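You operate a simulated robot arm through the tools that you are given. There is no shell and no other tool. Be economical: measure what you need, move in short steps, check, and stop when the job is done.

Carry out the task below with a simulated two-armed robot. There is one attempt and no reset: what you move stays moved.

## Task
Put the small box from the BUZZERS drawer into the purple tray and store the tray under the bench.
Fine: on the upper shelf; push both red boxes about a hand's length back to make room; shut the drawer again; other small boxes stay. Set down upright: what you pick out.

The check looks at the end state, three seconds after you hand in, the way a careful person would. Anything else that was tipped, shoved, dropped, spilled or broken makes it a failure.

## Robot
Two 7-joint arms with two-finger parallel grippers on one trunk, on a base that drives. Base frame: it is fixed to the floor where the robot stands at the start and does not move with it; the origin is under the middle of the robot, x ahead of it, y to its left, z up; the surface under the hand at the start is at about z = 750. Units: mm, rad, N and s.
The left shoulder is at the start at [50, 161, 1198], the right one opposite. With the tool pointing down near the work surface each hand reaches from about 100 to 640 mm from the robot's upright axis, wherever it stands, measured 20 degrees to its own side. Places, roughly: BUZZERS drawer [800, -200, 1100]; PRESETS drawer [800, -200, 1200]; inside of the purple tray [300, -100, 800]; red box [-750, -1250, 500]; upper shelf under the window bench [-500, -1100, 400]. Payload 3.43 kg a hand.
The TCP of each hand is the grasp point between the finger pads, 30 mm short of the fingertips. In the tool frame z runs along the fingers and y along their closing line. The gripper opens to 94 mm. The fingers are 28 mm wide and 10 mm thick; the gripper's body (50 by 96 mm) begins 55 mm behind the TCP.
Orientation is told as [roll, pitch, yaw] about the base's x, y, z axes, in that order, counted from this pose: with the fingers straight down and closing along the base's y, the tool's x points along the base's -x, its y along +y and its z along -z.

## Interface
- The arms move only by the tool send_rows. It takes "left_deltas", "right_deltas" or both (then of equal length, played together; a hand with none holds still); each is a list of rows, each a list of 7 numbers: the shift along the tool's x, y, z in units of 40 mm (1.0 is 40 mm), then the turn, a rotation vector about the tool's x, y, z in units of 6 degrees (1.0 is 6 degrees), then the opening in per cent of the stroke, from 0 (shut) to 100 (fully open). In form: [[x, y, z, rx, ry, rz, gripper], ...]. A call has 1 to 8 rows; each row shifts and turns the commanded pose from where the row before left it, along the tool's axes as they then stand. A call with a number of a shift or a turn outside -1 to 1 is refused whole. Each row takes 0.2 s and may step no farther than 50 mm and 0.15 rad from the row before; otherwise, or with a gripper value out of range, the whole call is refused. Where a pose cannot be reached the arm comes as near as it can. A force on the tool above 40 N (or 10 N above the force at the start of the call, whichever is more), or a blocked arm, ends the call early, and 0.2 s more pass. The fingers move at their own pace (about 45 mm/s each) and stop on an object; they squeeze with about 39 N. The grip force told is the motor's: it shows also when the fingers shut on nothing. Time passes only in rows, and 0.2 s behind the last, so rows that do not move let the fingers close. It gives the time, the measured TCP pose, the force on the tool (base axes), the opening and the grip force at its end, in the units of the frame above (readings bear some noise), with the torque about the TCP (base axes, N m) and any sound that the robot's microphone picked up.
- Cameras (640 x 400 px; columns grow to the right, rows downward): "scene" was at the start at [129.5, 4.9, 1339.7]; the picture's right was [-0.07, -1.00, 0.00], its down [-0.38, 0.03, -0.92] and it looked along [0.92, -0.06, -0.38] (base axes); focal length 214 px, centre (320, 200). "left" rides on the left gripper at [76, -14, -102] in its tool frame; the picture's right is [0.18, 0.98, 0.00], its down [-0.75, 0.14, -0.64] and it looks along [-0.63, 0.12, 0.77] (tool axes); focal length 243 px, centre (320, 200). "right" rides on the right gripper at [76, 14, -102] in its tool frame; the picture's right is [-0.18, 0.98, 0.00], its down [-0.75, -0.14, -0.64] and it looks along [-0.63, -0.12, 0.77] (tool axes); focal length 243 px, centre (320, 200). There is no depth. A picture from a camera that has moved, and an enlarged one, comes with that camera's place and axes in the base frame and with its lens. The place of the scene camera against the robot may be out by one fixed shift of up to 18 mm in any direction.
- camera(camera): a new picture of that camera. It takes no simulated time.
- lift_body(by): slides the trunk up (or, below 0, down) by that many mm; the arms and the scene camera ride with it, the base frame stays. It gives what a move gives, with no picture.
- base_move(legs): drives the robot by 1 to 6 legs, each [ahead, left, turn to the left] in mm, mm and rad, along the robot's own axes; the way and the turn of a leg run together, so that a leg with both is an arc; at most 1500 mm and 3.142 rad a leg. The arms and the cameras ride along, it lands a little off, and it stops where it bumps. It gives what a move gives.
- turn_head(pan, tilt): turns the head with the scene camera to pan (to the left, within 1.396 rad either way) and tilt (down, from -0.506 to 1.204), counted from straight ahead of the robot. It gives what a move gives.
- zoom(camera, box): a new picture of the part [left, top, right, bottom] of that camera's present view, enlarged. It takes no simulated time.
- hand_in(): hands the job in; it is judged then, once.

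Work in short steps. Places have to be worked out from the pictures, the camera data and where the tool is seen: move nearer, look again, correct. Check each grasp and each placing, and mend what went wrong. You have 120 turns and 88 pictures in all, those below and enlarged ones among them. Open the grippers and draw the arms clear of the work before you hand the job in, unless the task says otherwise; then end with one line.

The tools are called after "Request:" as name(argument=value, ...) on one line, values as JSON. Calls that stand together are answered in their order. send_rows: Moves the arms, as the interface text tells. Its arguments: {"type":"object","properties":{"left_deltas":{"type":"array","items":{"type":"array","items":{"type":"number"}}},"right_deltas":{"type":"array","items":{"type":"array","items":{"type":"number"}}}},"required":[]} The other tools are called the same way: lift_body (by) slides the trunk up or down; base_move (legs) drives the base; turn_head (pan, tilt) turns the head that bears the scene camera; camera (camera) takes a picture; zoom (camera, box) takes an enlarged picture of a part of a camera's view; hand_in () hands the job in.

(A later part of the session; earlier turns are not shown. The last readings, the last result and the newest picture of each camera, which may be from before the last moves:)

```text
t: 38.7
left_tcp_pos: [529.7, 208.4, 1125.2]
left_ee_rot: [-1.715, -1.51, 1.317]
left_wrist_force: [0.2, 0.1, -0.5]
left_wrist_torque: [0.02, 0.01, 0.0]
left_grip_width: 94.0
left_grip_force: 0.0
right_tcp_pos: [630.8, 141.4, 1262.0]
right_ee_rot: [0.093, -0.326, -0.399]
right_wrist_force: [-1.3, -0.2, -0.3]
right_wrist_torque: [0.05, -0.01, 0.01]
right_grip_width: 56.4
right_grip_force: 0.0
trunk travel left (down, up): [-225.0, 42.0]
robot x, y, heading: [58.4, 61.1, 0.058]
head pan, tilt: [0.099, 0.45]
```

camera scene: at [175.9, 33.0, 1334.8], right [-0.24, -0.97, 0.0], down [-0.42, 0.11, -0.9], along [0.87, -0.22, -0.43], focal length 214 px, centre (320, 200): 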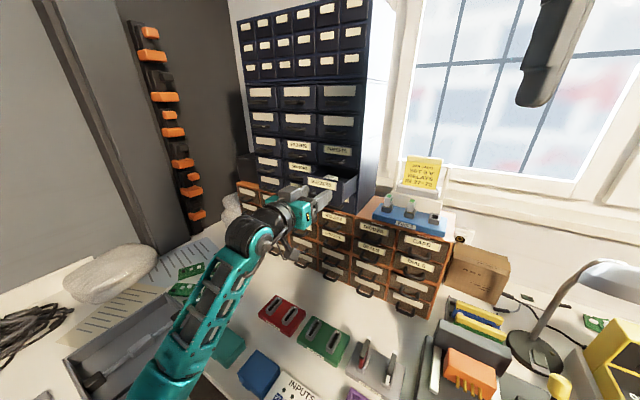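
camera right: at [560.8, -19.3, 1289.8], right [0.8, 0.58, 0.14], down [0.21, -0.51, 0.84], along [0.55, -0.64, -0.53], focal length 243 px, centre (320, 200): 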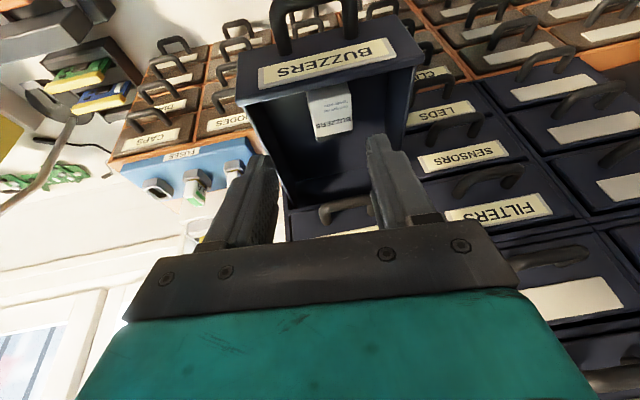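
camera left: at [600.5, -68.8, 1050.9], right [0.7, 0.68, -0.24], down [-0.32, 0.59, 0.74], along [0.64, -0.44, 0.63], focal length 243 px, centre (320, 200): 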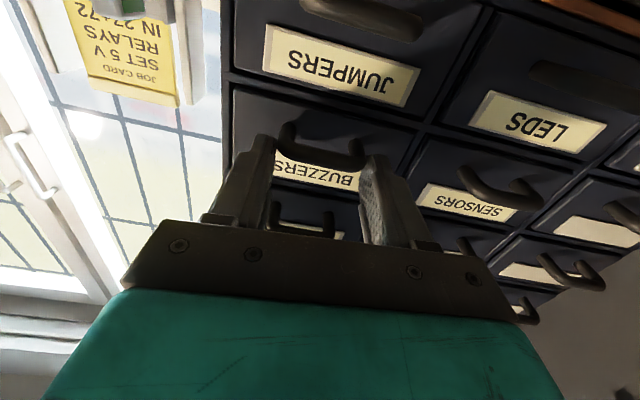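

Now I bring the right hand back over the box with the new stance, re-aligning yaw and levelling the closing line.

Request:
send_rows(right_deltas=[[-0.56, -0.76, 0.28, 0.5, 0, 0.59, 60], [-0.56, -0.76, 0.28, 0.5, 0, 0.59, 60], [-0.56, -0.76, 0.28, 0.5, 0, 0.59, 60], [-0.56, -0.76, 0.28, 0.5, 0, 0.59, 60], [-0.56, -0.76, 0.28, 0.5, 0, 0.59, 60], [-0.56, -0.76, 0.28, 0.5, 0, 0.59, 60]])

Request:
camera(camera="right")

```text
t: 40.1
left_tcp_pos: [529.2, 206.4, 1124.4]
left_ee_rot: [-1.712, -1.51, 1.315]
left_wrist_force: [0.1, -0.1, -0.3]
left_wrist_torque: [-0.02, 0.03, 0.01]
left_grip_width: 94.2
left_grip_force: 0.1
right_tcp_pos: [660.4, -91.0, 1237.4]
right_ee_rot: [-0.1, -0.327, -0.79]
right_wrist_force: [0.0, -0.2, 0.3]
right_wrist_torque: [-0.02, -0.02, -0.01]
right_grip_width: 56.2
right_grip_force: 0.2
trunk travel left (down, up): [-225.0, 42.0]
robot x, y, heading: [54.1, 60.2, 0.054]
head pan, tilt: [0.099, 0.45]
```

```text
58 pictures are left
camera right: at [604.4, 1.4, 1309.1], right [0.84, 0.54, -0.03], down [0.3, -0.41, 0.86], along [0.45, -0.73, -0.51], focal length 243 px, centre (320, 200)
```

right: 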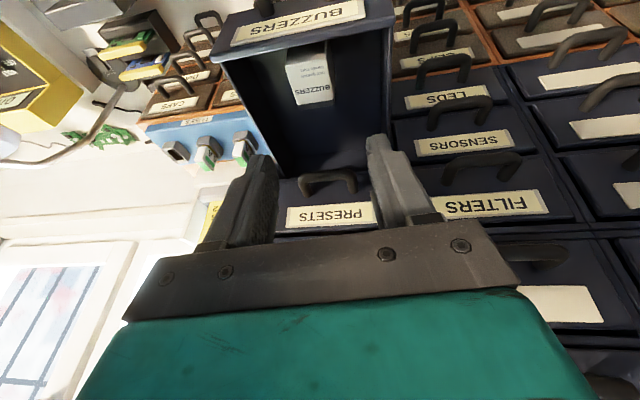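

This stance reaches without complaint. I level the roll, then descend vertically with 56 mm opening around the box; first most of the way.

Request:
send_rows(right_deltas=[[0, -0.25, 0, -0.9, 0, 0, 60], [0.2, 0, 0.55, 0, 0, 0, 60], [0.2, 0, 0.55, 0, 0, 0, 60]])

Request:
camera(camera="right")

```text
t: 40.9
left_tcp_pos: [529.7, 208.4, 1124.1]
left_ee_rot: [-1.709, -1.51, 1.309]
left_wrist_force: [-0.3, -0.2, -0.3]
left_wrist_torque: [0.0, 0.0, 0.03]
left_grip_width: 93.9
left_grip_force: 0.0
right_tcp_pos: [652.1, -96.8, 1193.1]
right_ee_rot: [-0.006, -0.328, -0.788]
right_wrist_force: [0.9, -0.3, 0.6]
right_wrist_torque: [0.03, -0.02, -0.01]
right_grip_width: 56.4
right_grip_force: 0.0
trunk travel left (down, up): [-225.0, 42.0]
robot x, y, heading: [55.9, 59.2, 0.053]
head pan, tilt: [0.099, 0.45]
```

```text
57 pictures are left
camera right: at [589.0, -11.3, 1266.0], right [0.82, 0.57, 0.05], down [0.26, -0.46, 0.85], along [0.51, -0.69, -0.52], focal length 243 px, centre (320, 200)
```

right: 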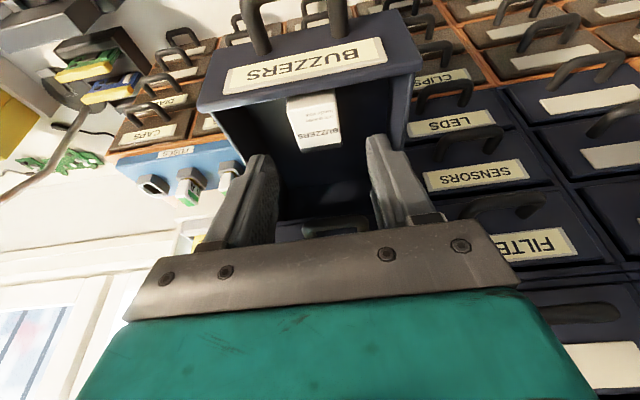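

Fingers straddle the box symmetrically. I descend the last 50 mm.

Request:
send_rows(right_deltas=[[0.2, 0, 0.6, 0, 0, 0, 60], [0.2, 0, 0.58, 0, 0, 0, 60]])

Request:
camera(camera="right")

```text
t: 41.5
left_tcp_pos: [530.0, 207.9, 1125.8]
left_ee_rot: [-1.71, -1.509, 1.311]
left_wrist_force: [1.2, -0.3, -0.1]
left_wrist_torque: [0.0, 0.04, 0.02]
left_grip_width: 94.3
left_grip_force: 0.2
right_tcp_pos: [651.9, -97.8, 1142.0]
right_ee_rot: [-0.005, -0.33, -0.789]
right_wrist_force: [-0.5, -0.7, -0.3]
right_wrist_torque: [-0.03, 0.02, 0.04]
right_grip_width: 56.5
right_grip_force: 0.0
trunk travel left (down, up): [-225.0, 42.0]
robot x, y, heading: [57.2, 64.5, 0.056]
head pan, tilt: [0.099, 0.45]
```

```text
56 pictures are left
camera right: at [588.9, -11.2, 1215.4], right [0.82, 0.57, 0.05], down [0.26, -0.46, 0.85], along [0.51, -0.69, -0.52], focal length 243 px, centre (320, 200)
```

right: 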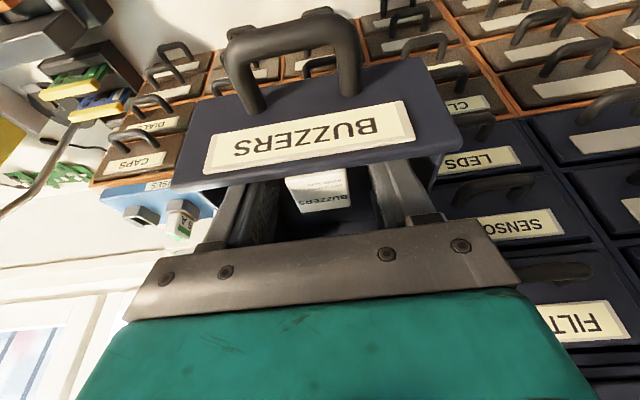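

No contact on the way down; the box sits between the pads. I close.

Request:
send_rows(right_deltas=[[0, 0, 0, 0, 0, 0, 45], [0, 0, 0, 0, 0, 0, 30], [0, 0, 0, 0, 0, 0, 20], [0, 0, 0, 0, 0, 0, 20]])

```text
t: 42.5
left_tcp_pos: [529.1, 208.8, 1124.1]
left_ee_rot: [-1.713, -1.51, 1.313]
left_wrist_force: [0.4, 0.2, 0.2]
left_wrist_torque: [-0.02, 0.03, 0.02]
left_grip_width: 94.3
left_grip_force: 0.0
right_tcp_pos: [651.6, -96.9, 1143.2]
right_ee_rot: [-0.008, -0.33, -0.789]
right_wrist_force: [0.2, -0.3, 0.3]
right_wrist_torque: [-0.02, 0.05, 0.01]
right_grip_width: 33.3
right_grip_force: 38.9
trunk travel left (down, up): [-225.0, 42.0]
robot x, y, heading: [55.3, 60.9, 0.057]
head pan, tilt: [0.099, 0.45]
```

Held at 33 mm width. I lift straight up 100 mm and check.

Request:
send_rows(right_deltas=[[-0.16, 0, -0.48, 0, 0, 0, 20], [-0.25, 0, -0.75, 0, 0, 0, 20], [-0.25, 0, -0.75, 0, 0, 0, 20], [-0.25, 0, -0.75, 0, 0, 0, 20]])

Request:
camera(camera="right")

Request:
zoom(camera="scene", box=[350, 100, 550, 225])

```text
t: 43.5
left_tcp_pos: [529.5, 207.9, 1124.6]
left_ee_rot: [-1.719, -1.509, 1.322]
left_wrist_force: [0.3, 0.4, -0.6]
left_wrist_torque: [-0.01, 0.04, -0.01]
left_grip_width: 94.0
left_grip_force: 0.0
right_tcp_pos: [651.1, -96.3, 1257.8]
right_ee_rot: [-0.006, -0.329, -0.786]
right_wrist_force: [0.4, 0.1, -0.5]
right_wrist_torque: [0.0, -0.01, -0.02]
right_grip_width: 33.2
right_grip_force: 38.9
trunk travel left (down, up): [-225.0, 42.0]
robot x, y, heading: [56.0, 64.4, 0.053]
head pan, tilt: [0.099, 0.45]
```

```text
55 pictures are left
camera right: at [587.7, -10.0, 1330.6], right [0.82, 0.57, 0.05], down [0.26, -0.46, 0.85], along [0.51, -0.69, -0.52], focal length 243 px, centre (320, 200)
```

right: 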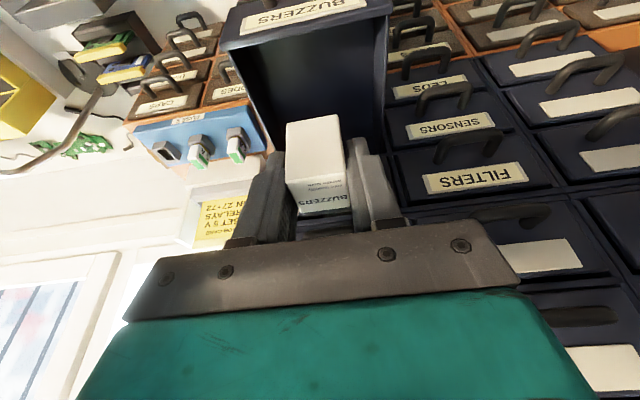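

```text
3.20 times, centred on (450, 162) of scene
camera zoom: at [182.6, 88.4, 1334.6], right [0.15, -0.99, 0.0], down [-0.43, -0.07, -0.9], along [0.89, 0.14, -0.43], focal length 686 px, centre (-96, 320)
```

zoom: 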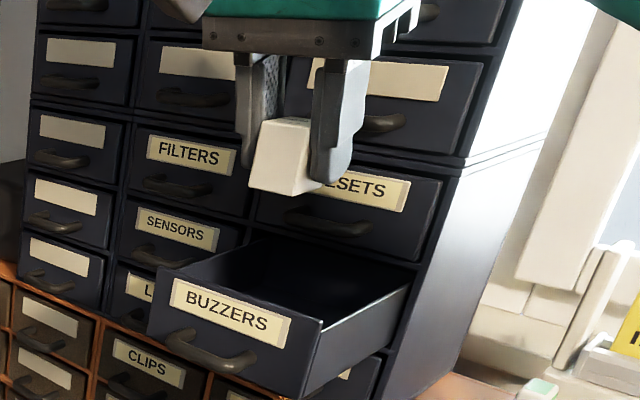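

The box is held upright, drawer empty. I retreat clear of the drawer, then go toward a hover above the tray in two calls.

Request:
send_rows(right_deltas=[[0.9, -0.4, -0.3, 0, 0, 0, 20], [0.9, -0.4, -0.3, 0, 0, 0, 20], [0.9, -0.4, -0.1, 0, 0, 0, 20]])

Request:
send_rows(right_deltas=[[0.7, -0.5, 0.8, 0, 0, 0, 20], [0.7, -0.5, 0.8, 0, 0, 0, 20], [0.7, -0.5, 0.8, 0, 0, 0, 20], [0.7, -0.5, 0.8, 0, 0, 0, 20], [0.7, -0.5, 0.8, 0, 0, 0, 20], [0.7, -0.5, 0.8, 0, 0, 0, 20], [0.7, -0.4, 0.8, 0, 0, 0, 20]])

Request:
turn_head(pan=-0.4, tilt=1.0)

Request:
camera(camera="right")

Request:
camera(camera="scene")

```text
t: 44.3
left_tcp_pos: [530.3, 207.5, 1124.2]
left_ee_rot: [-1.719, -1.509, 1.318]
left_wrist_force: [0.1, 0.1, 1.0]
left_wrist_torque: [0.0, -0.03, 0.02]
left_grip_width: 93.7
left_grip_force: 0.1
right_tcp_pos: [539.4, -51.2, 1251.2]
right_ee_rot: [-0.008, -0.327, -0.788]
right_wrist_force: [-0.9, 0.6, -0.6]
right_wrist_torque: [0.03, -0.02, 0.01]
right_grip_width: 33.3
right_grip_force: 38.6
trunk travel left (down, up): [-225.0, 42.0]
robot x, y, heading: [54.9, 59.3, 0.056]
head pan, tilt: [0.099, 0.45]
```

```text
t: 45.9
left_tcp_pos: [529.4, 207.0, 1125.3]
left_ee_rot: [-1.713, -1.511, 1.314]
left_wrist_force: [-0.5, -0.4, -0.1]
left_wrist_torque: [0.0, 0.0, 0.01]
left_grip_width: 94.1
left_grip_force: 0.0
right_tcp_pos: [361.8, -66.1, 975.2]
right_ee_rot: [-0.005, -0.329, -0.791]
right_wrist_force: [0.3, -1.2, 0.6]
right_wrist_torque: [0.03, 0.03, -0.02]
right_grip_width: 33.4
right_grip_force: 38.8
trunk travel left (down, up): [-225.0, 42.0]
robot x, y, heading: [53.5, 60.9, 0.052]
head pan, tilt: [0.099, 0.45]
```

```text
t: 46.9
left_tcp_pos: [529.5, 207.5, 1124.5]
left_ee_rot: [-1.714, -1.51, 1.314]
left_wrist_force: [-0.2, -0.1, -0.1]
left_wrist_torque: [-0.02, -0.01, -0.02]
left_grip_width: 94.2
left_grip_force: 0.1
right_tcp_pos: [361.7, -65.3, 974.6]
right_ee_rot: [-0.005, -0.328, -0.789]
right_wrist_force: [0.5, 0.1, 0.1]
right_wrist_torque: [-0.02, -0.01, -0.02]
right_grip_width: 33.3
right_grip_force: 39.0
trunk travel left (down, up): [-225.0, 42.0]
robot x, y, heading: [57.2, 64.9, 0.052]
head pan, tilt: [-0.4, 1.0]
```

```text
53 pictures are left
camera right: at [299.0, 20.0, 1047.8], right [0.82, 0.57, 0.05], down [0.26, -0.46, 0.85], along [0.51, -0.69, -0.52], focal length 243 px, centre (320, 200)
```

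right: 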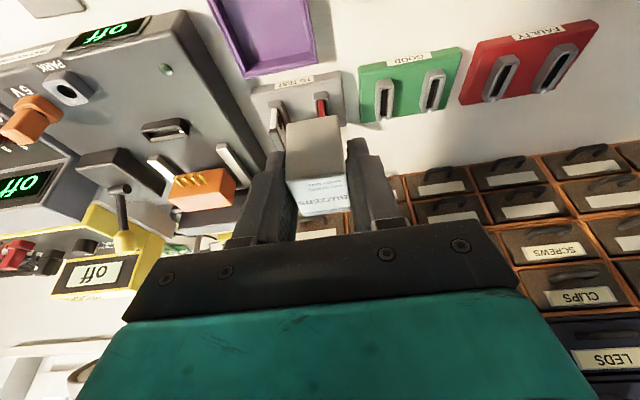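

```text
52 pictures are left
camera scene: at [157.8, 50.4, 1289.0], right [-0.34, -0.94, 0.0], down [-0.79, 0.28, -0.54], along [0.51, -0.18, -0.84], focal length 214 px, centre (320, 200)
```

scene: 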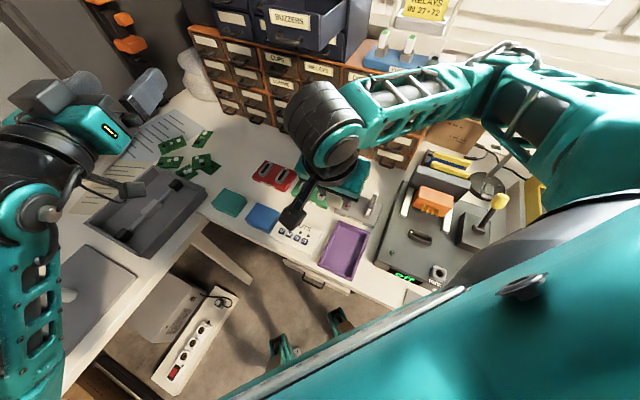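

I measure the tray with a zoom of the scene view.

Request:
zoom(camera="scene", box=[300, 205, 396, 285])

```text
5.00 times, centred on (348, 245) of scene
camera zoom: at [157.8, 50.4, 1289.0], right [-0.34, -0.94, 0.0], down [-0.79, 0.28, -0.54], along [0.51, -0.18, -0.84], focal length 1072 px, centre (180, -25)
```

zoom: 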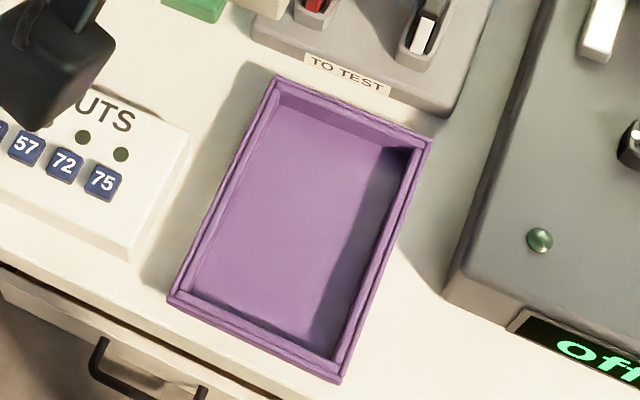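

The tray measures about 87 × 130 mm (rim), aligned with the bench, so one gripper can span its width. I lower the box toward the tray's far half and look.

Request:
send_rows(right_deltas=[[0.29, -0.33, 0.73, 0, 0, 0, 20], [0.29, -0.33, 0.73, 0, 0, 0, 20], [0.29, -0.33, 0.73, 0, 0, 0, 20]])

Request:
camera(camera="right")

Request:
zoom(camera="scene", box=[290, 185, 410, 285])

```text
t: 47.7
left_tcp_pos: [529.5, 208.4, 1124.4]
left_ee_rot: [-1.714, -1.51, 1.316]
left_wrist_force: [-0.4, 0.3, 0.0]
left_wrist_torque: [0.0, 0.01, 0.01]
left_grip_width: 93.8
left_grip_force: 0.2
right_tcp_pos: [329.5, -92.4, 881.2]
right_ee_rot: [-0.006, -0.327, -0.789]
right_wrist_force: [-0.1, -0.7, -0.6]
right_wrist_torque: [0.02, 0.02, 0.03]
right_grip_width: 33.5
right_grip_force: 38.5
trunk travel left (down, up): [-225.0, 42.0]
robot x, y, heading: [56.2, 61.9, 0.054]
head pan, tilt: [-0.4, 1.0]
```

```text
50 pictures are left
camera right: at [267.1, -6.7, 954.0], right [0.82, 0.57, 0.05], down [0.26, -0.46, 0.85], along [0.51, -0.69, -0.52], focal length 243 px, centre (320, 200)
```

right: 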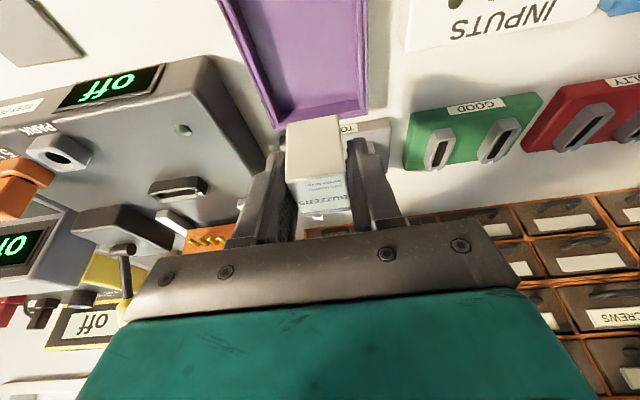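

```text
4.00 times, centred on (350, 235) of scene
camera zoom: at [157.6, 50.2, 1289.1], right [-0.34, -0.94, 0.0], down [-0.79, 0.28, -0.54], along [0.51, -0.18, -0.84], focal length 858 px, centre (200, 60)
```

zoom: 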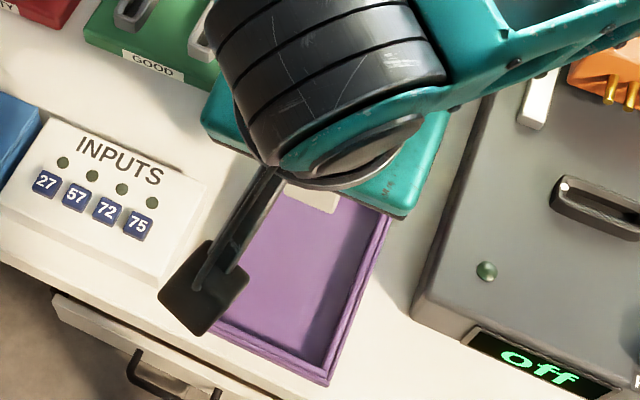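

The hand is over the tray's far half (tray about n 216–350, v 121–209). I lower to just above its floor, then in small guarded steps.

Request:
send_rows(right_deltas=[[0.31, -0.05, 0.9, 0, 0, 0, 20], [0.31, 0, 0.9, 0, 0, 0, 20], [0.06, 0, 0.17, 0, 0, 0, 20], [0, 0, 0, 0, 0, 0, 20]])

Request:
camera(camera="right")

```text
t: 48.7
left_tcp_pos: [529.7, 207.6, 1124.9]
left_ee_rot: [-1.712, -1.51, 1.316]
left_wrist_force: [0.7, -0.2, 0.6]
left_wrist_torque: [0.0, 0.03, -0.02]
left_grip_width: 94.0
left_grip_force: 0.1
right_tcp_pos: [328.5, -96.0, 796.8]
right_ee_rot: [-0.005, -0.33, -0.791]
right_wrist_force: [-0.2, -0.1, 0.2]
right_wrist_torque: [-0.02, -0.01, -0.02]
right_grip_width: 33.3
right_grip_force: 38.6
trunk travel left (down, up): [-225.0, 42.0]
robot x, y, heading: [54.5, 61.2, 0.052]
head pan, tilt: [-0.4, 1.0]
```

```text
48 pictures are left
camera right: at [265.0, -8.2, 870.3], right [0.82, 0.57, 0.05], down [0.26, -0.46, 0.85], along [0.51, -0.69, -0.52], focal length 243 px, centre (320, 200)
```

right: 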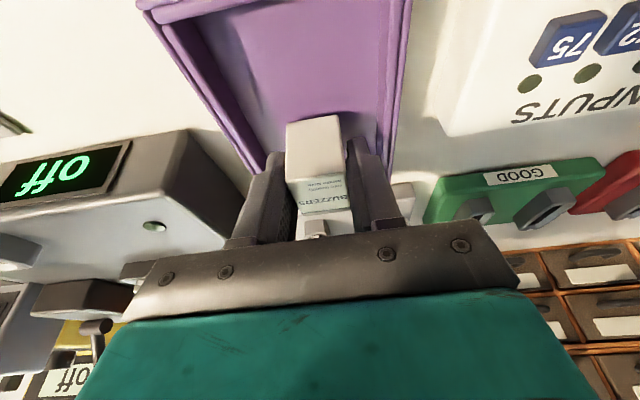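

No contact yet. Small steps down, 3 mm each.

Request:
send_rows(right_deltas=[[0.025, 0, 0.07, 0, 0, 0, 20], [0.025, 0, 0.07, 0, 0, 0, 20], [0, 0, 0, 0, 0, 0, 20]])

```text
t: 49.5
left_tcp_pos: [529.7, 207.5, 1125.7]
left_ee_rot: [-1.719, -1.509, 1.32]
left_wrist_force: [0.4, 0.1, -0.1]
left_wrist_torque: [-0.01, 0.0, -0.02]
left_grip_width: 94.0
left_grip_force: 0.0
right_tcp_pos: [328.1, -92.7, 793.4]
right_ee_rot: [-0.006, -0.329, -0.788]
right_wrist_force: [-0.9, -0.7, 5.5]
right_wrist_torque: [0.0, -0.02, 0.0]
right_grip_width: 33.7
right_grip_force: 39.7
trunk travel left (down, up): [-225.0, 42.0]
robot x, y, heading: [55.4, 55.5, 0.056]
head pan, tilt: [-0.4, 1.0]
```

Contact (5.5 N) at z≈793: the box stands on the tray floor. I open to 50 % only (stay within tray walls) and lift straight up.

Request:
send_rows(right_deltas=[[0, 0, 0, 0, 0, 0, 42], [0, 0, 0, 0, 0, 0, 50], [-0.1, 0, -0.3, 0, 0, 0, 50], [-0.3, 0, -0.9, 0, 0, 0, 50], [-0.3, 0, -0.9, 0, 0, 0, 50], [0.2, 0, -0.6, 0, 0, 0, 50]])

Request:
camera(camera="right")

```text
t: 50.9
left_tcp_pos: [529.9, 207.2, 1124.2]
left_ee_rot: [-1.709, -1.512, 1.311]
left_wrist_force: [0.0, 0.7, -0.2]
left_wrist_torque: [-0.01, -0.01, -0.02]
left_grip_width: 94.4
left_grip_force: 0.1
right_tcp_pos: [317.7, -81.6, 900.7]
right_ee_rot: [-0.009, -0.327, -0.788]
right_wrist_force: [-0.6, 0.0, -0.2]
right_wrist_torque: [-0.02, 0.01, -0.04]
right_grip_width: 47.3
right_grip_force: 0.0
trunk travel left (down, up): [-225.0, 42.0]
robot x, y, heading: [56.9, 61.5, 0.057]
head pan, tilt: [-0.4, 1.0]
```

```text
47 pictures are left
camera right: at [254.0, 4.1, 973.9], right [0.82, 0.57, 0.05], down [0.26, -0.45, 0.85], along [0.51, -0.69, -0.52], focal length 243 px, centre (320, 200)
```

right: 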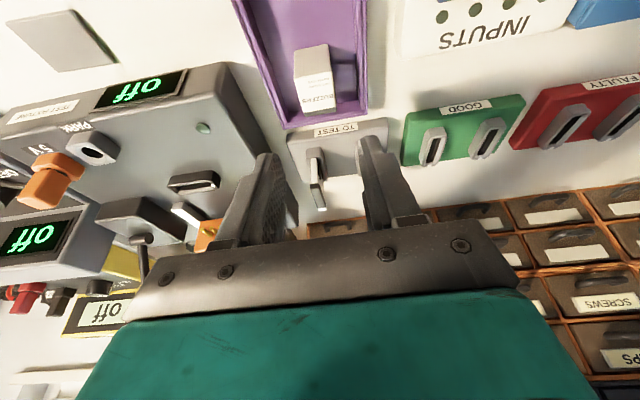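

The box stands upright in the tray. Next I shut the drawer with the right hand: closed fingers, tilted further forward, going to a point in front of the bow.

Request:
send_rows(right_deltas=[[-0.6, 0.7, -0.6, 0, -0.3, 0, 10], [-0.6, 0.7, -0.6, 0, -0.3, 0, 0], [-0.6, 0.7, -0.6, 0, -0.3, 0, 0], [-0.6, 0.7, -0.6, 0, -0.3, 0, 0], [-0.6, 0.7, -0.55, 0, -0.3, 0, 0], [-0.6, 0.7, -0.55, 0, -0.3, 0, 0], [-0.6, 0.7, -0.55, 0, -0.3, 0, 0], [-0.6, 0.7, -0.5, 0, -0.3, 0, 0]])

Request:
camera(camera="right")

```text
t: 52.7
left_tcp_pos: [529.5, 208.0, 1124.4]
left_ee_rot: [-1.712, -1.51, 1.315]
left_wrist_force: [0.0, -0.1, -0.2]
left_wrist_torque: [0.01, 0.04, 0.02]
left_grip_width: 93.8
left_grip_force: 0.1
right_tcp_pos: [546.7, 9.3, 1144.6]
right_ee_rot: [-0.006, -0.582, -0.786]
right_wrist_force: [0.4, 0.6, 0.6]
right_wrist_torque: [0.0, 0.01, -0.02]
right_grip_width: 0.0
right_grip_force: 32.9
trunk travel left (down, up): [-225.0, 42.0]
robot x, y, heading: [56.4, 59.9, 0.056]
head pan, tilt: [-0.4, 1.0]
```

```text
46 pictures are left
camera right: at [473.4, 104.9, 1189.3], right [0.81, 0.58, 0.09], down [0.1, -0.29, 0.95], along [0.58, -0.76, -0.29], focal length 243 px, centre (320, 200)
```

right: 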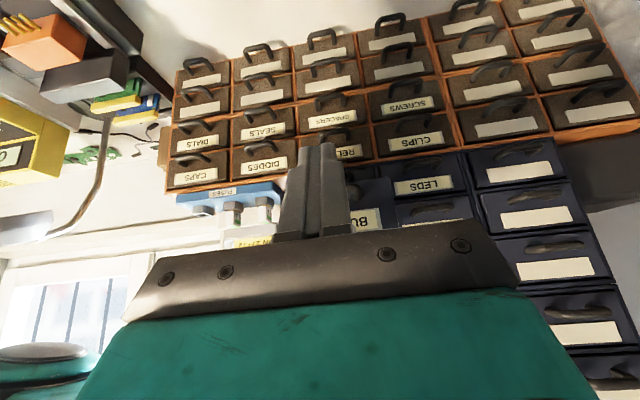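

Right hand is 70 mm in front of the bow, aligned at v=393. I lower 12 mm and push the drawer in along n.

Request:
send_rows(right_deltas=[[-0.2, 0, 0.5, 0, 0, 0, 0], [-0.5, 0, 0.33, 0, 0, 0, 0], [-0.5, 0, 0.33, 0, 0, 0, 0], [-0.5, 0, 0.33, 0, 0, 0, 0], [-0.5, 0, 0.33, 0, 0, 0, 0], [-0.5, 0, 0.33, 0, 0, 0, 0]])

Request:
turn_head(pan=-0.2, tilt=0.45)

Request:
zoom(camera="scene", box=[200, 60, 440, 210])

```text
t: 54.1
left_tcp_pos: [531.0, 207.7, 1125.4]
left_ee_rot: [-1.71, -1.511, 1.312]
left_wrist_force: [0.7, -0.2, 0.4]
left_wrist_torque: [0.02, -0.06, 0.0]
left_grip_width: 94.0
left_grip_force: 0.0
right_tcp_pos: [643.5, -90.3, 1131.9]
right_ee_rot: [-0.006, -0.578, -0.787]
right_wrist_force: [-0.2, -0.4, 0.4]
right_wrist_torque: [0.0, 0.02, -0.01]
right_grip_width: 0.2
right_grip_force: 33.1
trunk travel left (down, up): [-225.0, 42.0]
robot x, y, heading: [55.9, 60.2, 0.052]
head pan, tilt: [-0.4, 1.0]
```

```text
t: 55.0
left_tcp_pos: [529.5, 207.2, 1124.2]
left_ee_rot: [-1.713, -1.51, 1.312]
left_wrist_force: [-0.1, -0.2, 0.3]
left_wrist_torque: [-0.01, -0.03, 0.0]
left_grip_width: 94.0
left_grip_force: 0.1
right_tcp_pos: [643.2, -88.5, 1132.5]
right_ee_rot: [-0.008, -0.581, -0.787]
right_wrist_force: [0.5, 0.1, 0.4]
right_wrist_torque: [0.01, 0.02, 0.02]
right_grip_width: 0.1
right_grip_force: 33.4
trunk travel left (down, up): [-225.0, 42.0]
robot x, y, heading: [56.5, 60.9, 0.049]
head pan, tilt: [-0.201, 0.45]
```

```text
2.67 times, centred on (320, 135) of scene
camera zoom: at [183.1, 60.6, 1334.5], right [-0.15, -0.99, 0.0], down [-0.43, 0.06, -0.9], along [0.89, -0.13, -0.44], focal length 572 px, centre (320, 373)
```

zoom: 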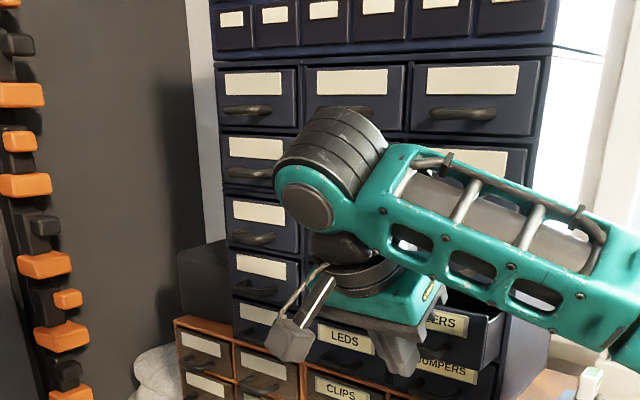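

The drawer is partly in (front followed the fingers). I keep pushing until resistance.

Request:
send_rows(right_deltas=[[-0.5, 0, 0.33, 0, 0, 0, 0], [-0.4, 0, 0.27, 0, 0, 0, 0], [-0.3, 0, 0.2, 0, 0, 0, 0], [-0.2, 0, 0.13, 0, 0, 0, 0]])

Request:
camera(camera="right")

```text
t: 55.9
left_tcp_pos: [530.1, 207.1, 1124.7]
left_ee_rot: [-1.708, -1.51, 1.309]
left_wrist_force: [-0.1, -0.7, -0.3]
left_wrist_torque: [-0.03, 0.0, -0.02]
left_grip_width: 94.1
left_grip_force: 0.0
right_tcp_pos: [677.0, -119.6, 1127.1]
right_ee_rot: [-0.019, -0.56, -0.761]
right_wrist_force: [-8.9, 7.8, 3.4]
right_wrist_torque: [0.02, 0.07, -0.04]
right_grip_width: 0.0
right_grip_force: 33.2
trunk travel left (down, up): [-225.0, 42.0]
robot x, y, heading: [49.2, 60.7, 0.056]
head pan, tilt: [-0.201, 0.45]
stopped in row 4 (right hand): the force on the tool passed its limit at 47 N (the readings are from after the stop); the commanded pose is now the measured one
```

```text
44 pictures are left
camera right: at [602.6, -25.7, 1174.4], right [0.8, 0.6, 0.08], down [0.12, -0.3, 0.95], along [0.59, -0.75, -0.31], focal length 243 px, centre (320, 200)
```

right: 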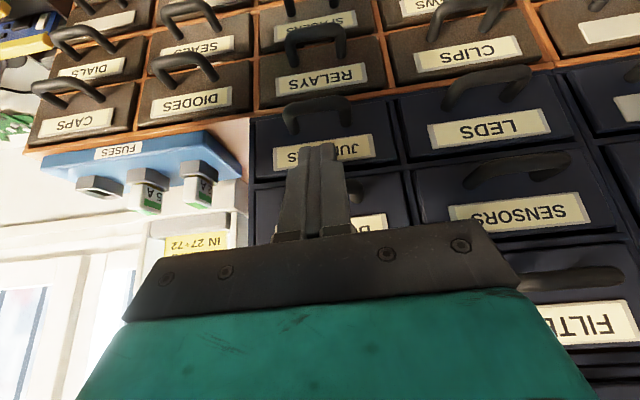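

It met a firm stop at n≈563, near full closing. I draw the hand back and check that the front is flush.

Request:
send_rows(right_deltas=[[0.5, 0, -0.33, 0, 0, 0, 0], [0.7, 0, -0.45, 0, 0, 0, 0], [0.7, 0, -0.45, 0, 0, 0, 0], [0.7, -0.6, -0.45, 0, 0, 0, 0], [0.7, -0.6, -0.45, 0, 0, 0, 0], [0.7, -0.6, -0.45, 0, 0, 0, 0]])

Request:
zoom(camera="scene", box=[260, 100, 440, 210])

```text
t: 57.3
left_tcp_pos: [528.1, 206.7, 1125.2]
left_ee_rot: [-1.719, -1.508, 1.322]
left_wrist_force: [-0.1, -0.6, 0.1]
left_wrist_torque: [-0.02, -0.01, -0.01]
left_grip_width: 93.8
left_grip_force: 0.1
right_tcp_pos: [492.8, -40.5, 1131.1]
right_ee_rot: [-0.02, -0.562, -0.768]
right_wrist_force: [-0.2, 0.5, -0.4]
right_wrist_torque: [0.01, -0.02, -0.02]
right_grip_width: 0.0
right_grip_force: 33.1
trunk travel left (down, up): [-225.0, 42.0]
robot x, y, heading: [55.3, 62.6, 0.058]
head pan, tilt: [-0.201, 0.45]
```

```text
3.56 times, centred on (350, 155) of scene
camera zoom: at [182.3, 61.0, 1334.6], right [-0.14, -0.99, 0.0], down [-0.43, 0.06, -0.9], along [0.89, -0.13, -0.43], focal length 763 px, centre (213, 360)
```

zoom: 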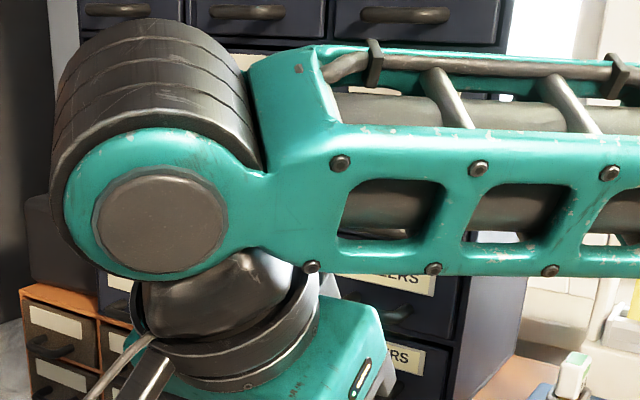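

The arm hides the drawer. I first turn to face the bench squarely (heading −0.785) and back off 200 mm; then look at the drawer and along the bench to the right.

Request:
base_move(legs=[[0, 0, -0.84], [-200, 0, 0]])

Request:
turn_head(pan=0.35, tilt=0.4)

Request:
camera(camera="scene")

Request:
turn_head(pan=-1.3, tilt=0.7)

Request:
camera(camera="scene")

```text
t: 61.1
left_tcp_pos: [339.8, -53.2, 1125.8]
left_ee_rot: [-1.721, -1.509, 0.478]
left_wrist_force: [-0.7, -0.1, 0.0]
left_wrist_torque: [0.0, -0.02, 0.03]
left_grip_width: 94.0
left_grip_force: 0.0
right_tcp_pos: [129.5, -192.7, 1131.1]
right_ee_rot: [-0.018, -0.561, -1.612]
right_wrist_force: [0.0, -0.3, 0.5]
right_wrist_torque: [-0.02, 0.0, 0.02]
right_grip_width: 0.0
right_grip_force: 33.5
trunk travel left (down, up): [-225.0, 42.0]
robot x, y, heading: [-84.3, 203.4, -0.784]
head pan, tilt: [-0.201, 0.45]
```

```text
t: 62.0
left_tcp_pos: [338.6, -54.2, 1125.1]
left_ee_rot: [-1.707, -1.511, 0.467]
left_wrist_force: [-0.4, -0.6, 0.3]
left_wrist_torque: [-0.02, 0.0, 0.01]
left_grip_width: 94.0
left_grip_force: 0.1
right_tcp_pos: [131.5, -192.9, 1130.1]
right_ee_rot: [-0.019, -0.56, -1.61]
right_wrist_force: [-0.6, 0.3, -0.5]
right_wrist_torque: [-0.02, 0.02, -0.03]
right_grip_width: 0.0
right_grip_force: 33.2
trunk travel left (down, up): [-225.0, 42.0]
robot x, y, heading: [-83.7, 201.7, -0.789]
head pan, tilt: [0.351, 0.4]
```

```text
42 pictures are left
camera scene: at [23.5, 145.7, 1339.2], right [-0.42, -0.91, 0.0], down [-0.35, 0.17, -0.92], along [0.83, -0.39, -0.39], focal length 214 px, centre (320, 200)
```

scene: 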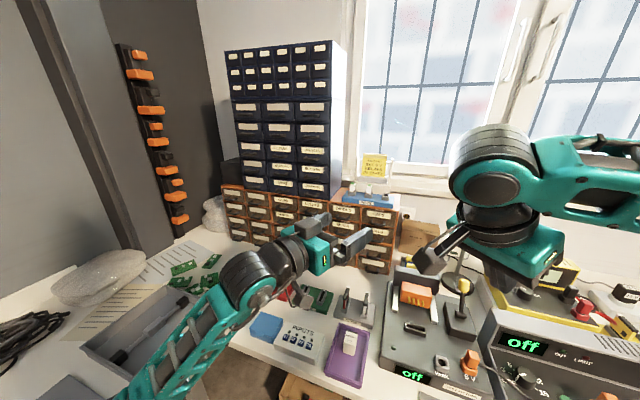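

```text
t: 63.7
left_tcp_pos: [338.7, -54.7, 1123.9]
left_ee_rot: [-1.71, -1.51, 0.466]
left_wrist_force: [0.3, 0.5, -0.4]
left_wrist_torque: [0.03, 0.02, -0.02]
left_grip_width: 94.0
left_grip_force: 0.0
right_tcp_pos: [130.9, -192.9, 1130.3]
right_ee_rot: [-0.018, -0.564, -1.612]
right_wrist_force: [0.2, 0.5, 0.0]
right_wrist_torque: [-0.02, 0.01, -0.02]
right_grip_width: 0.1
right_grip_force: 33.0
trunk travel left (down, up): [-225.0, 42.0]
robot x, y, heading: [-87.3, 201.6, -0.789]
head pan, tilt: [-1.3, 0.7]
```

```text
41 pictures are left
camera scene: at [-102.4, 111.3, 1312.4], right [-0.87, 0.49, 0.0], down [0.32, 0.56, -0.77], along [-0.38, -0.66, -0.64], focal length 214 px, centre (320, 200)
```

scene: 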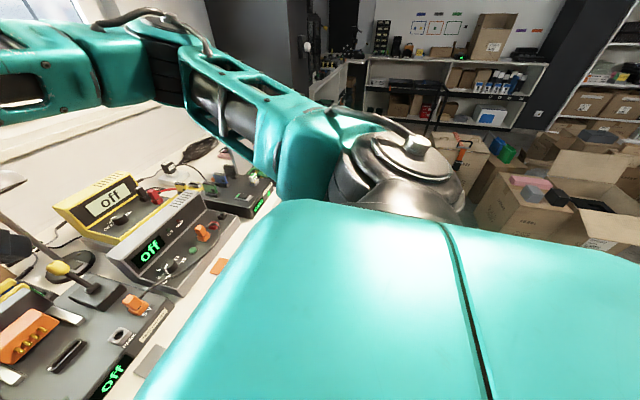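

All drawer fronts look flush now. Nothing stands near on the right; I drive right along the bench toward the shelf, keeping 100 mm farther off, and look.

Request:
base_move(legs=[[-100, 0, 0], [0, -850, 0]])

Request:
turn_head(pan=-0.3, tilt=0.9)

Request:
camera(camera="scene")

```text
t: 72.3
left_tcp_pos: [-337.1, -585.4, 1124.7]
left_ee_rot: [-1.71, -1.507, 0.465]
left_wrist_force: [0.2, -0.2, 0.7]
left_wrist_torque: [0.02, -0.01, 0.02]
left_grip_width: 94.1
left_grip_force: 0.0
right_tcp_pos: [-548.7, -724.6, 1130.0]
right_ee_rot: [-0.019, -0.562, -1.612]
right_wrist_force: [-0.2, -0.4, 0.0]
right_wrist_torque: [0.02, -0.02, 0.01]
right_grip_width: 0.0
right_grip_force: 32.5
trunk travel left (down, up): [-225.0, 42.0]
robot x, y, heading: [-764.9, -331.4, -0.789]
head pan, tilt: [-1.3, 0.7]
```

```text
t: 73.6
left_tcp_pos: [-338.0, -584.5, 1123.8]
left_ee_rot: [-1.709, -1.509, 0.464]
left_wrist_force: [-0.2, 0.5, 0.1]
left_wrist_torque: [0.0, -0.01, -0.03]
left_grip_width: 94.0
left_grip_force: 0.1
right_tcp_pos: [-547.2, -723.9, 1130.5]
right_ee_rot: [-0.019, -0.562, -1.612]
right_wrist_force: [0.1, 0.4, -0.2]
right_wrist_torque: [-0.02, 0.01, 0.0]
right_grip_width: 0.2
right_grip_force: 32.8
trunk travel left (down, up): [-225.0, 42.0]
robot x, y, heading: [-764.0, -329.2, -0.79]
head pan, tilt: [-0.3, 0.901]
```

```text
40 pictures are left
camera scene: at [-702.7, -412.1, 1296.2], right [-0.89, -0.46, 0.0], down [-0.36, 0.7, -0.62], along [0.29, -0.55, -0.78], focal length 214 px, centre (320, 200)
```

scene: 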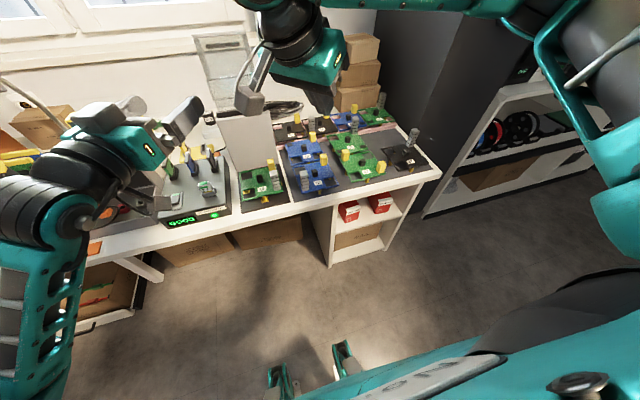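

There is the shelf unit at the bench's end, with two red boxes on its upper shelf. I zoom in.

Request:
zoom(camera="scene", box=[290, 170, 450, 275])

```text
3.81 times, centred on (370, 222) of scene
camera zoom: at [-702.7, -412.1, 1296.2], right [-0.89, -0.46, 0.0], down [-0.36, 0.7, -0.62], along [0.29, -0.55, -0.78], focal length 817 px, centre (130, 114)
```

zoom: 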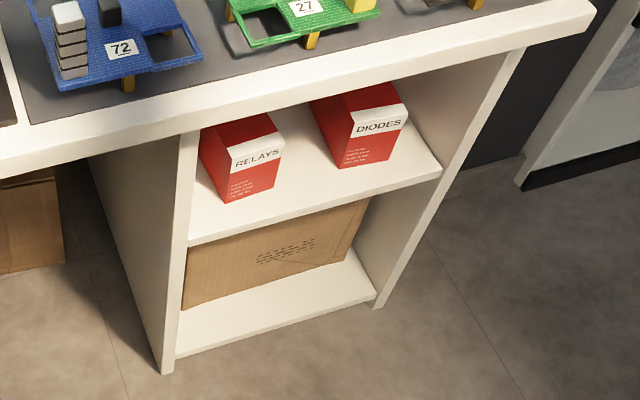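

The shelf's front edge is at n≈257, z≈400, v −1009…−1362; RELAYS (v≈−1110) and DIODES (v≈−1275) have fronts at n≈298. I centre the robot on the two boxes (v≈−1192), and lower the trunk.

Request:
base_move(legs=[[-60, 0, 0], [0, -418, 0]])

Request:
lift_body(by=-225)

```text
t: 78.4
left_tcp_pos: [-676.3, -836.2, 1123.3]
left_ee_rot: [-1.708, -1.507, 0.467]
left_wrist_force: [0.1, -0.4, 0.3]
left_wrist_torque: [-0.05, -0.03, 0.03]
left_grip_width: 94.1
left_grip_force: 0.1
right_tcp_pos: [-886.5, -975.2, 1129.4]
right_ee_rot: [-0.021, -0.56, -1.613]
right_wrist_force: [-1.3, -0.3, 0.4]
right_wrist_torque: [0.01, 0.01, 0.0]
right_grip_width: 0.3
right_grip_force: 33.0
trunk travel left (down, up): [-225.0, 42.0]
robot x, y, heading: [-1105.0, -578.8, -0.792]
head pan, tilt: [-0.3, 0.901]
```

```text
t: 80.8
left_tcp_pos: [-677.0, -835.7, 900.0]
left_ee_rot: [-1.709, -1.509, 0.467]
left_wrist_force: [-0.7, 0.0, -0.3]
left_wrist_torque: [-0.07, 0.01, 0.01]
left_grip_width: 94.0
left_grip_force: 0.1
right_tcp_pos: [-886.6, -976.0, 904.6]
right_ee_rot: [-0.02, -0.562, -1.612]
right_wrist_force: [0.1, -0.4, 0.1]
right_wrist_torque: [0.03, 0.03, -0.04]
right_grip_width: 0.1
right_grip_force: 33.3
trunk travel left (down, up): [0.0, 267.0]
robot x, y, heading: [-1103.4, -579.3, -0.788]
head pan, tilt: [-0.3, 0.901]
```

Robot is centred at v=−1190, trunk fully down. I lower both hands ~290 mm in the free space before the bench while turning both to point straight ahead, right hand tilting up toward horizontal.

Request:
send_rows(left_deltas=[[0.9, 0, -0.1, -0.54, 0, 0, 50], [0.9, 0, -0.1, -0.54, 0, 0, 0], [0.9, 0, -0.1, -0.54, 0, 0, 0], [0.9, 0, -0.1, -0.54, 0, 0, 0], [0.9, 0, -0.1, -0.54, 0, 0, 0], [0.9, 0, -0.1, -0.54, 0, 0, 0], [0.9, 0, -0.1, -0.54, 0, 0, 0], [0.9, 0, -0.1, -0.54, 0, 0, 0]], right_deltas=[[0.48, 0, 0.76, -0.52, -0.88, -0.83, 0], [0.54, 0, 0.72, -0.59, -0.88, -0.78, 0], [0.61, 0, 0.66, -0.67, -0.88, -0.72, 0], [0.67, 0, 0.6, -0.73, -0.88, -0.65, 0], [0.72, 0, 0.54, -0.78, -0.88, -0.59, 0], [0.77, 0, 0.47, -0.83, -0.88, -0.51, 0], [0.81, 0, 0.39, -0.88, -0.88, -0.43, 0], [0.84, 0, 0.32, -0.92, -0.88, -0.34, 0]])

Request:
turn_head(pan=0, tilt=0.7)

Request:
camera(camera="scene")

```text
t: 82.6
left_tcp_pos: [-538.7, -680.4, 642.5]
left_ee_rot: [-1.295, -1.497, 0.493]
left_wrist_force: [0.3, 0.0, 0.0]
left_wrist_torque: [0.01, -0.01, 0.03]
left_grip_width: 0.0
left_grip_force: 33.0
left hand out of reach, approached as far as the arm can: row 1, 2, 3, 4, 5, 6, 7, 8
right_tcp_pos: [-895.9, -976.5, 618.2]
right_ee_rot: [-0.158, -1.271, -0.648]
right_wrist_force: [0.8, 0.8, 1.4]
right_wrist_torque: [0.02, -0.02, -0.03]
right_grip_width: 0.0
right_grip_force: 33.1
trunk travel left (down, up): [0.0, 267.0]
robot x, y, heading: [-1102.4, -583.3, -0.785]
head pan, tilt: [-0.3, 0.901]
```

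```text
t: 83.4
left_tcp_pos: [-539.5, -681.4, 643.4]
left_ee_rot: [-1.294, -1.497, 0.487]
left_wrist_force: [-1.0, -0.3, -1.2]
left_wrist_torque: [0.02, 0.0, 0.0]
left_grip_width: 0.1
left_grip_force: 33.3
right_tcp_pos: [-895.3, -977.6, 618.0]
right_ee_rot: [-0.156, -1.268, -0.655]
right_wrist_force: [0.5, 0.3, 0.3]
right_wrist_torque: [-0.02, -0.01, -0.02]
right_grip_width: 0.0
right_grip_force: 33.4
trunk travel left (down, up): [0.0, 267.0]
robot x, y, heading: [-1102.9, -583.9, -0.788]
head pan, tilt: [0.0, 0.7]
```

```text
38 pictures are left
camera scene: at [-1017.1, -657.6, 1087.3], right [-0.71, -0.7, 0.0], down [-0.45, 0.46, -0.76], along [0.54, -0.54, -0.64], focal length 214 px, centre (320, 200)
```

scene: 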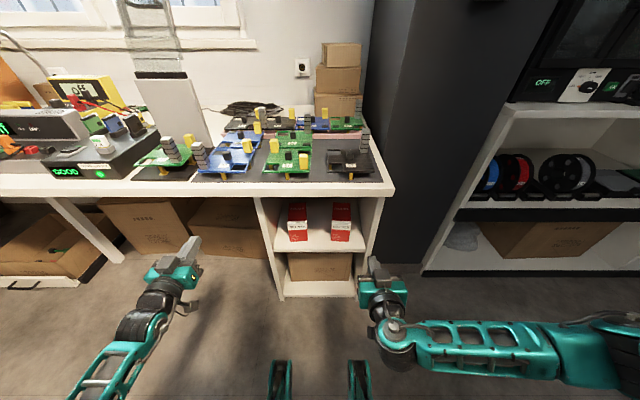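

The left arm is at its limits low down, but the right arm is fine, so I'll use the right hand for both boxes. I raise and retract the left hand out of the way, and zoom on the shelf.

Request:
send_rows(left_deltas=[[-0.9, 0, -0.5, 0, 0, 0, 0], [-0.9, 0, -0.5, 0, 0, 0, 0], [-0.9, 0, -0.5, 0, 0, 0, 0], [-0.9, 0, -0.5, 0, 0, 0, 0], [-0.9, 0, -0.5, 0, 0, 0, 0], [-0.9, 0, -0.5, 0, 0, 0, 0], [-0.9, 0, -0.5, 0, 0, 0, 0], [-0.9, 0, -0.5, 0, 0, 0, 0]])

Request:
zoom(camera="scene", box=[230, 170, 410, 305])

```text
t: 85.2
left_tcp_pos: [-563.6, -551.9, 897.6]
left_ee_rot: [-1.267, -1.511, 0.474]
left_wrist_force: [0.0, 0.1, -0.3]
left_wrist_torque: [0.03, 0.02, 0.01]
left_grip_width: 0.1
left_grip_force: 32.2
left hand out of reach, approached as far as the arm can: row 6, 7, 8
right_tcp_pos: [-895.7, -977.3, 618.2]
right_ee_rot: [-0.154, -1.268, -0.653]
right_wrist_force: [0.9, 0.1, -0.8]
right_wrist_torque: [0.02, 0.02, 0.0]
right_grip_width: 0.1
right_grip_force: 33.2
trunk travel left (down, up): [0.0, 267.0]
robot x, y, heading: [-1100.9, -580.1, -0.788]
head pan, tilt: [0.0, 0.7]
```

```text
2.96 times, centred on (320, 238) of scene
camera zoom: at [-1017.1, -657.6, 1087.3], right [-0.71, -0.71, 0.0], down [-0.45, 0.46, -0.76], along [0.54, -0.54, -0.64], focal length 636 px, centre (320, 89)
```

zoom: 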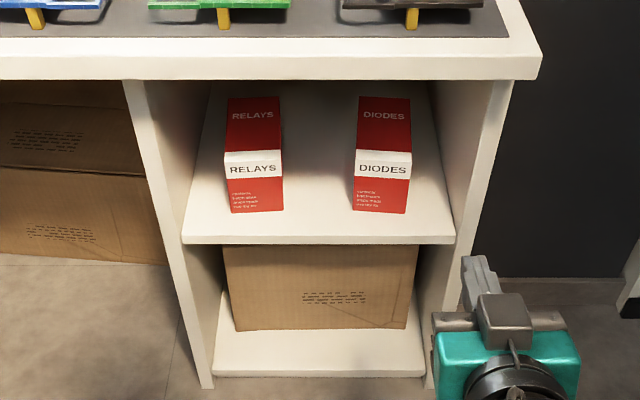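

The boxes are 70 wide, ~105 deep, ~115 tall; fronts at n≈305, centres v≈−1103 and −1263. I lower the right hand to z≈450 and shift it toward the DIODES line.

Request:
send_rows(right_deltas=[[0.8, 0.3, 0.24, 0, 0, 0, 0], [0.8, 0.3, 0.24, 0, 0, 0, 0], [0.8, 0.3, 0.24, 0, 0, 0, 0], [0.8, 0.3, 0.24, 0, 0, 0, 0], [0.8, 0.3, 0.24, 0, 0, 0, 0]])

```text
t: 85.9
left_tcp_pos: [-565.9, -551.9, 897.2]
left_ee_rot: [-1.282, -1.51, 0.493]
left_wrist_force: [0.0, -0.9, 1.4]
left_wrist_torque: [0.01, 0.02, -0.02]
left_grip_width: 0.2
left_grip_force: 33.3
right_tcp_pos: [-878.0, -957.8, 545.9]
right_ee_rot: [-0.198, -1.278, -0.611]
right_wrist_force: [-16.9, 6.8, 32.4]
right_wrist_torque: [3.62, 4.02, 1.21]
right_grip_width: 0.1
right_grip_force: 33.1
trunk travel left (down, up): [0.0, 267.0]
robot x, y, heading: [-1101.5, -583.4, -0.786]
head pan, tilt: [0.0, 0.7]
stopped in row 3 (right hand): the force on the tool passed its limit at 157 N (the readings are from after the stop); the commanded pose is now the measured one
```

Contact on the way down (157 N peak) – I stop and look for what the hand touched.

Request:
turn_head(pan=-0.2, tilt=1.1)

Request:
camera(camera="scene")

Request:
camera(camera="right")

```text
t: 86.8
left_tcp_pos: [-565.9, -550.1, 897.6]
left_ee_rot: [-1.305, -1.512, 0.515]
left_wrist_force: [0.5, 0.2, -0.1]
left_wrist_torque: [-0.02, 0.01, 0.02]
left_grip_width: 0.0
left_grip_force: 32.9
right_tcp_pos: [-877.2, -958.0, 546.3]
right_ee_rot: [-0.193, -1.282, -0.613]
right_wrist_force: [-22.7, 5.4, 47.4]
right_wrist_torque: [5.19, 5.79, 1.73]
right_grip_width: 0.0
right_grip_force: 33.2
trunk travel left (down, up): [0.0, 267.0]
robot x, y, heading: [-1100.9, -581.6, -0.784]
head pan, tilt: [-0.201, 1.1]
```

```text
36 pictures are left
camera scene: at [-1043.4, -648.5, 1057.9], right [-0.84, -0.55, 0.0], down [-0.49, 0.74, -0.46], along [0.25, -0.38, -0.89], focal length 214 px, centre (320, 200)
```

scene: 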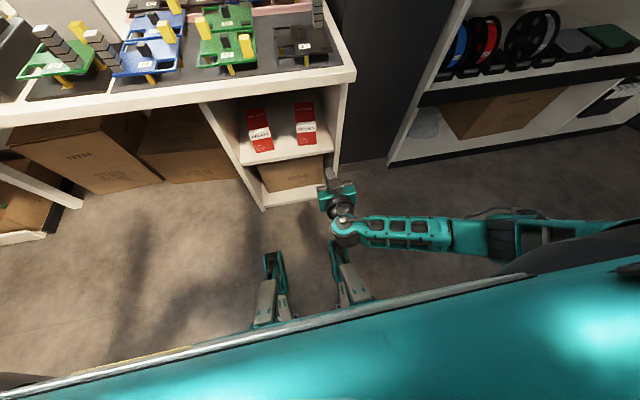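

```text
35 pictures are left
camera right: at [-952.6, -864.0, 501.9], right [0.75, 0.65, 0.12], down [-0.35, 0.23, 0.91], along [0.57, -0.72, 0.4], focal length 243 px, centre (320, 200)
```

right: 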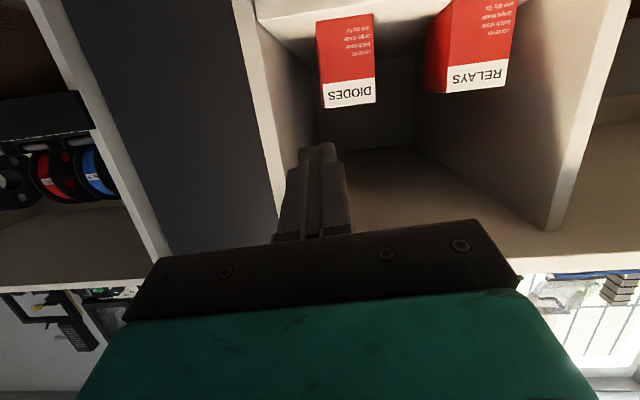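

The gripper's camera side evidently came down on the robot's own front legs (hand is too close to the base). I raise 50 mm, reach 110 mm farther ahead, and only then lower.

Request:
send_rows(right_deltas=[[-0.9, 0, -0.25, 0, 0, 0, 0], [-0.5, 0, -0.1, 0, 0, 0, 0], [-0.25, 0.2, 0.9, 0, 0, 0, 0], [-0.25, 0.2, 0.9, 0, 0, 0, 0], [-0.25, 0.2, 0.9, 0, 0, 0, 0]])

Request:
send_rows(right_deltas=[[0.7, 0, 0.2, 0, 0, 0, 0], [0.7, 0, 0.2, 0, 0, 0, 0], [0.7, 0, 0.2, 0, 0, 0, 0], [0.7, 0, 0.2, 0, 0, 0, 0], [0.7, 0, 0.2, 0, 0, 0, 0]])

```text
t: 88.0
left_tcp_pos: [-564.3, -552.9, 897.3]
left_ee_rot: [-1.259, -1.509, 0.468]
left_wrist_force: [0.1, -0.4, 0.6]
left_wrist_torque: [0.01, 0.01, 0.01]
left_grip_width: 0.1
left_grip_force: 33.7
right_tcp_pos: [-779.6, -1023.9, 595.8]
right_ee_rot: [-0.203, -1.276, -0.607]
right_wrist_force: [1.3, -0.5, 0.1]
right_wrist_torque: [0.0, -0.02, 0.01]
right_grip_width: 0.1
right_grip_force: 32.9
trunk travel left (down, up): [0.0, 267.0]
robot x, y, heading: [-1100.7, -580.8, -0.789]
head pan, tilt: [-0.201, 1.1]
```

```text
t: 89.2
left_tcp_pos: [-564.6, -552.0, 897.0]
left_ee_rot: [-1.259, -1.51, 0.469]
left_wrist_force: [0.0, 0.8, 0.0]
left_wrist_torque: [0.02, 0.0, 0.02]
left_grip_width: 0.3
left_grip_force: 33.4
right_tcp_pos: [-784.6, -1028.4, 451.8]
right_ee_rot: [-0.203, -1.279, -0.606]
right_wrist_force: [-0.2, -0.2, -0.3]
right_wrist_torque: [0.01, 0.0, 0.01]
right_grip_width: 0.1
right_grip_force: 33.1
trunk travel left (down, up): [0.0, 267.0]
robot x, y, heading: [-1098.1, -584.3, -0.788]
head pan, tilt: [-0.201, 1.1]
```

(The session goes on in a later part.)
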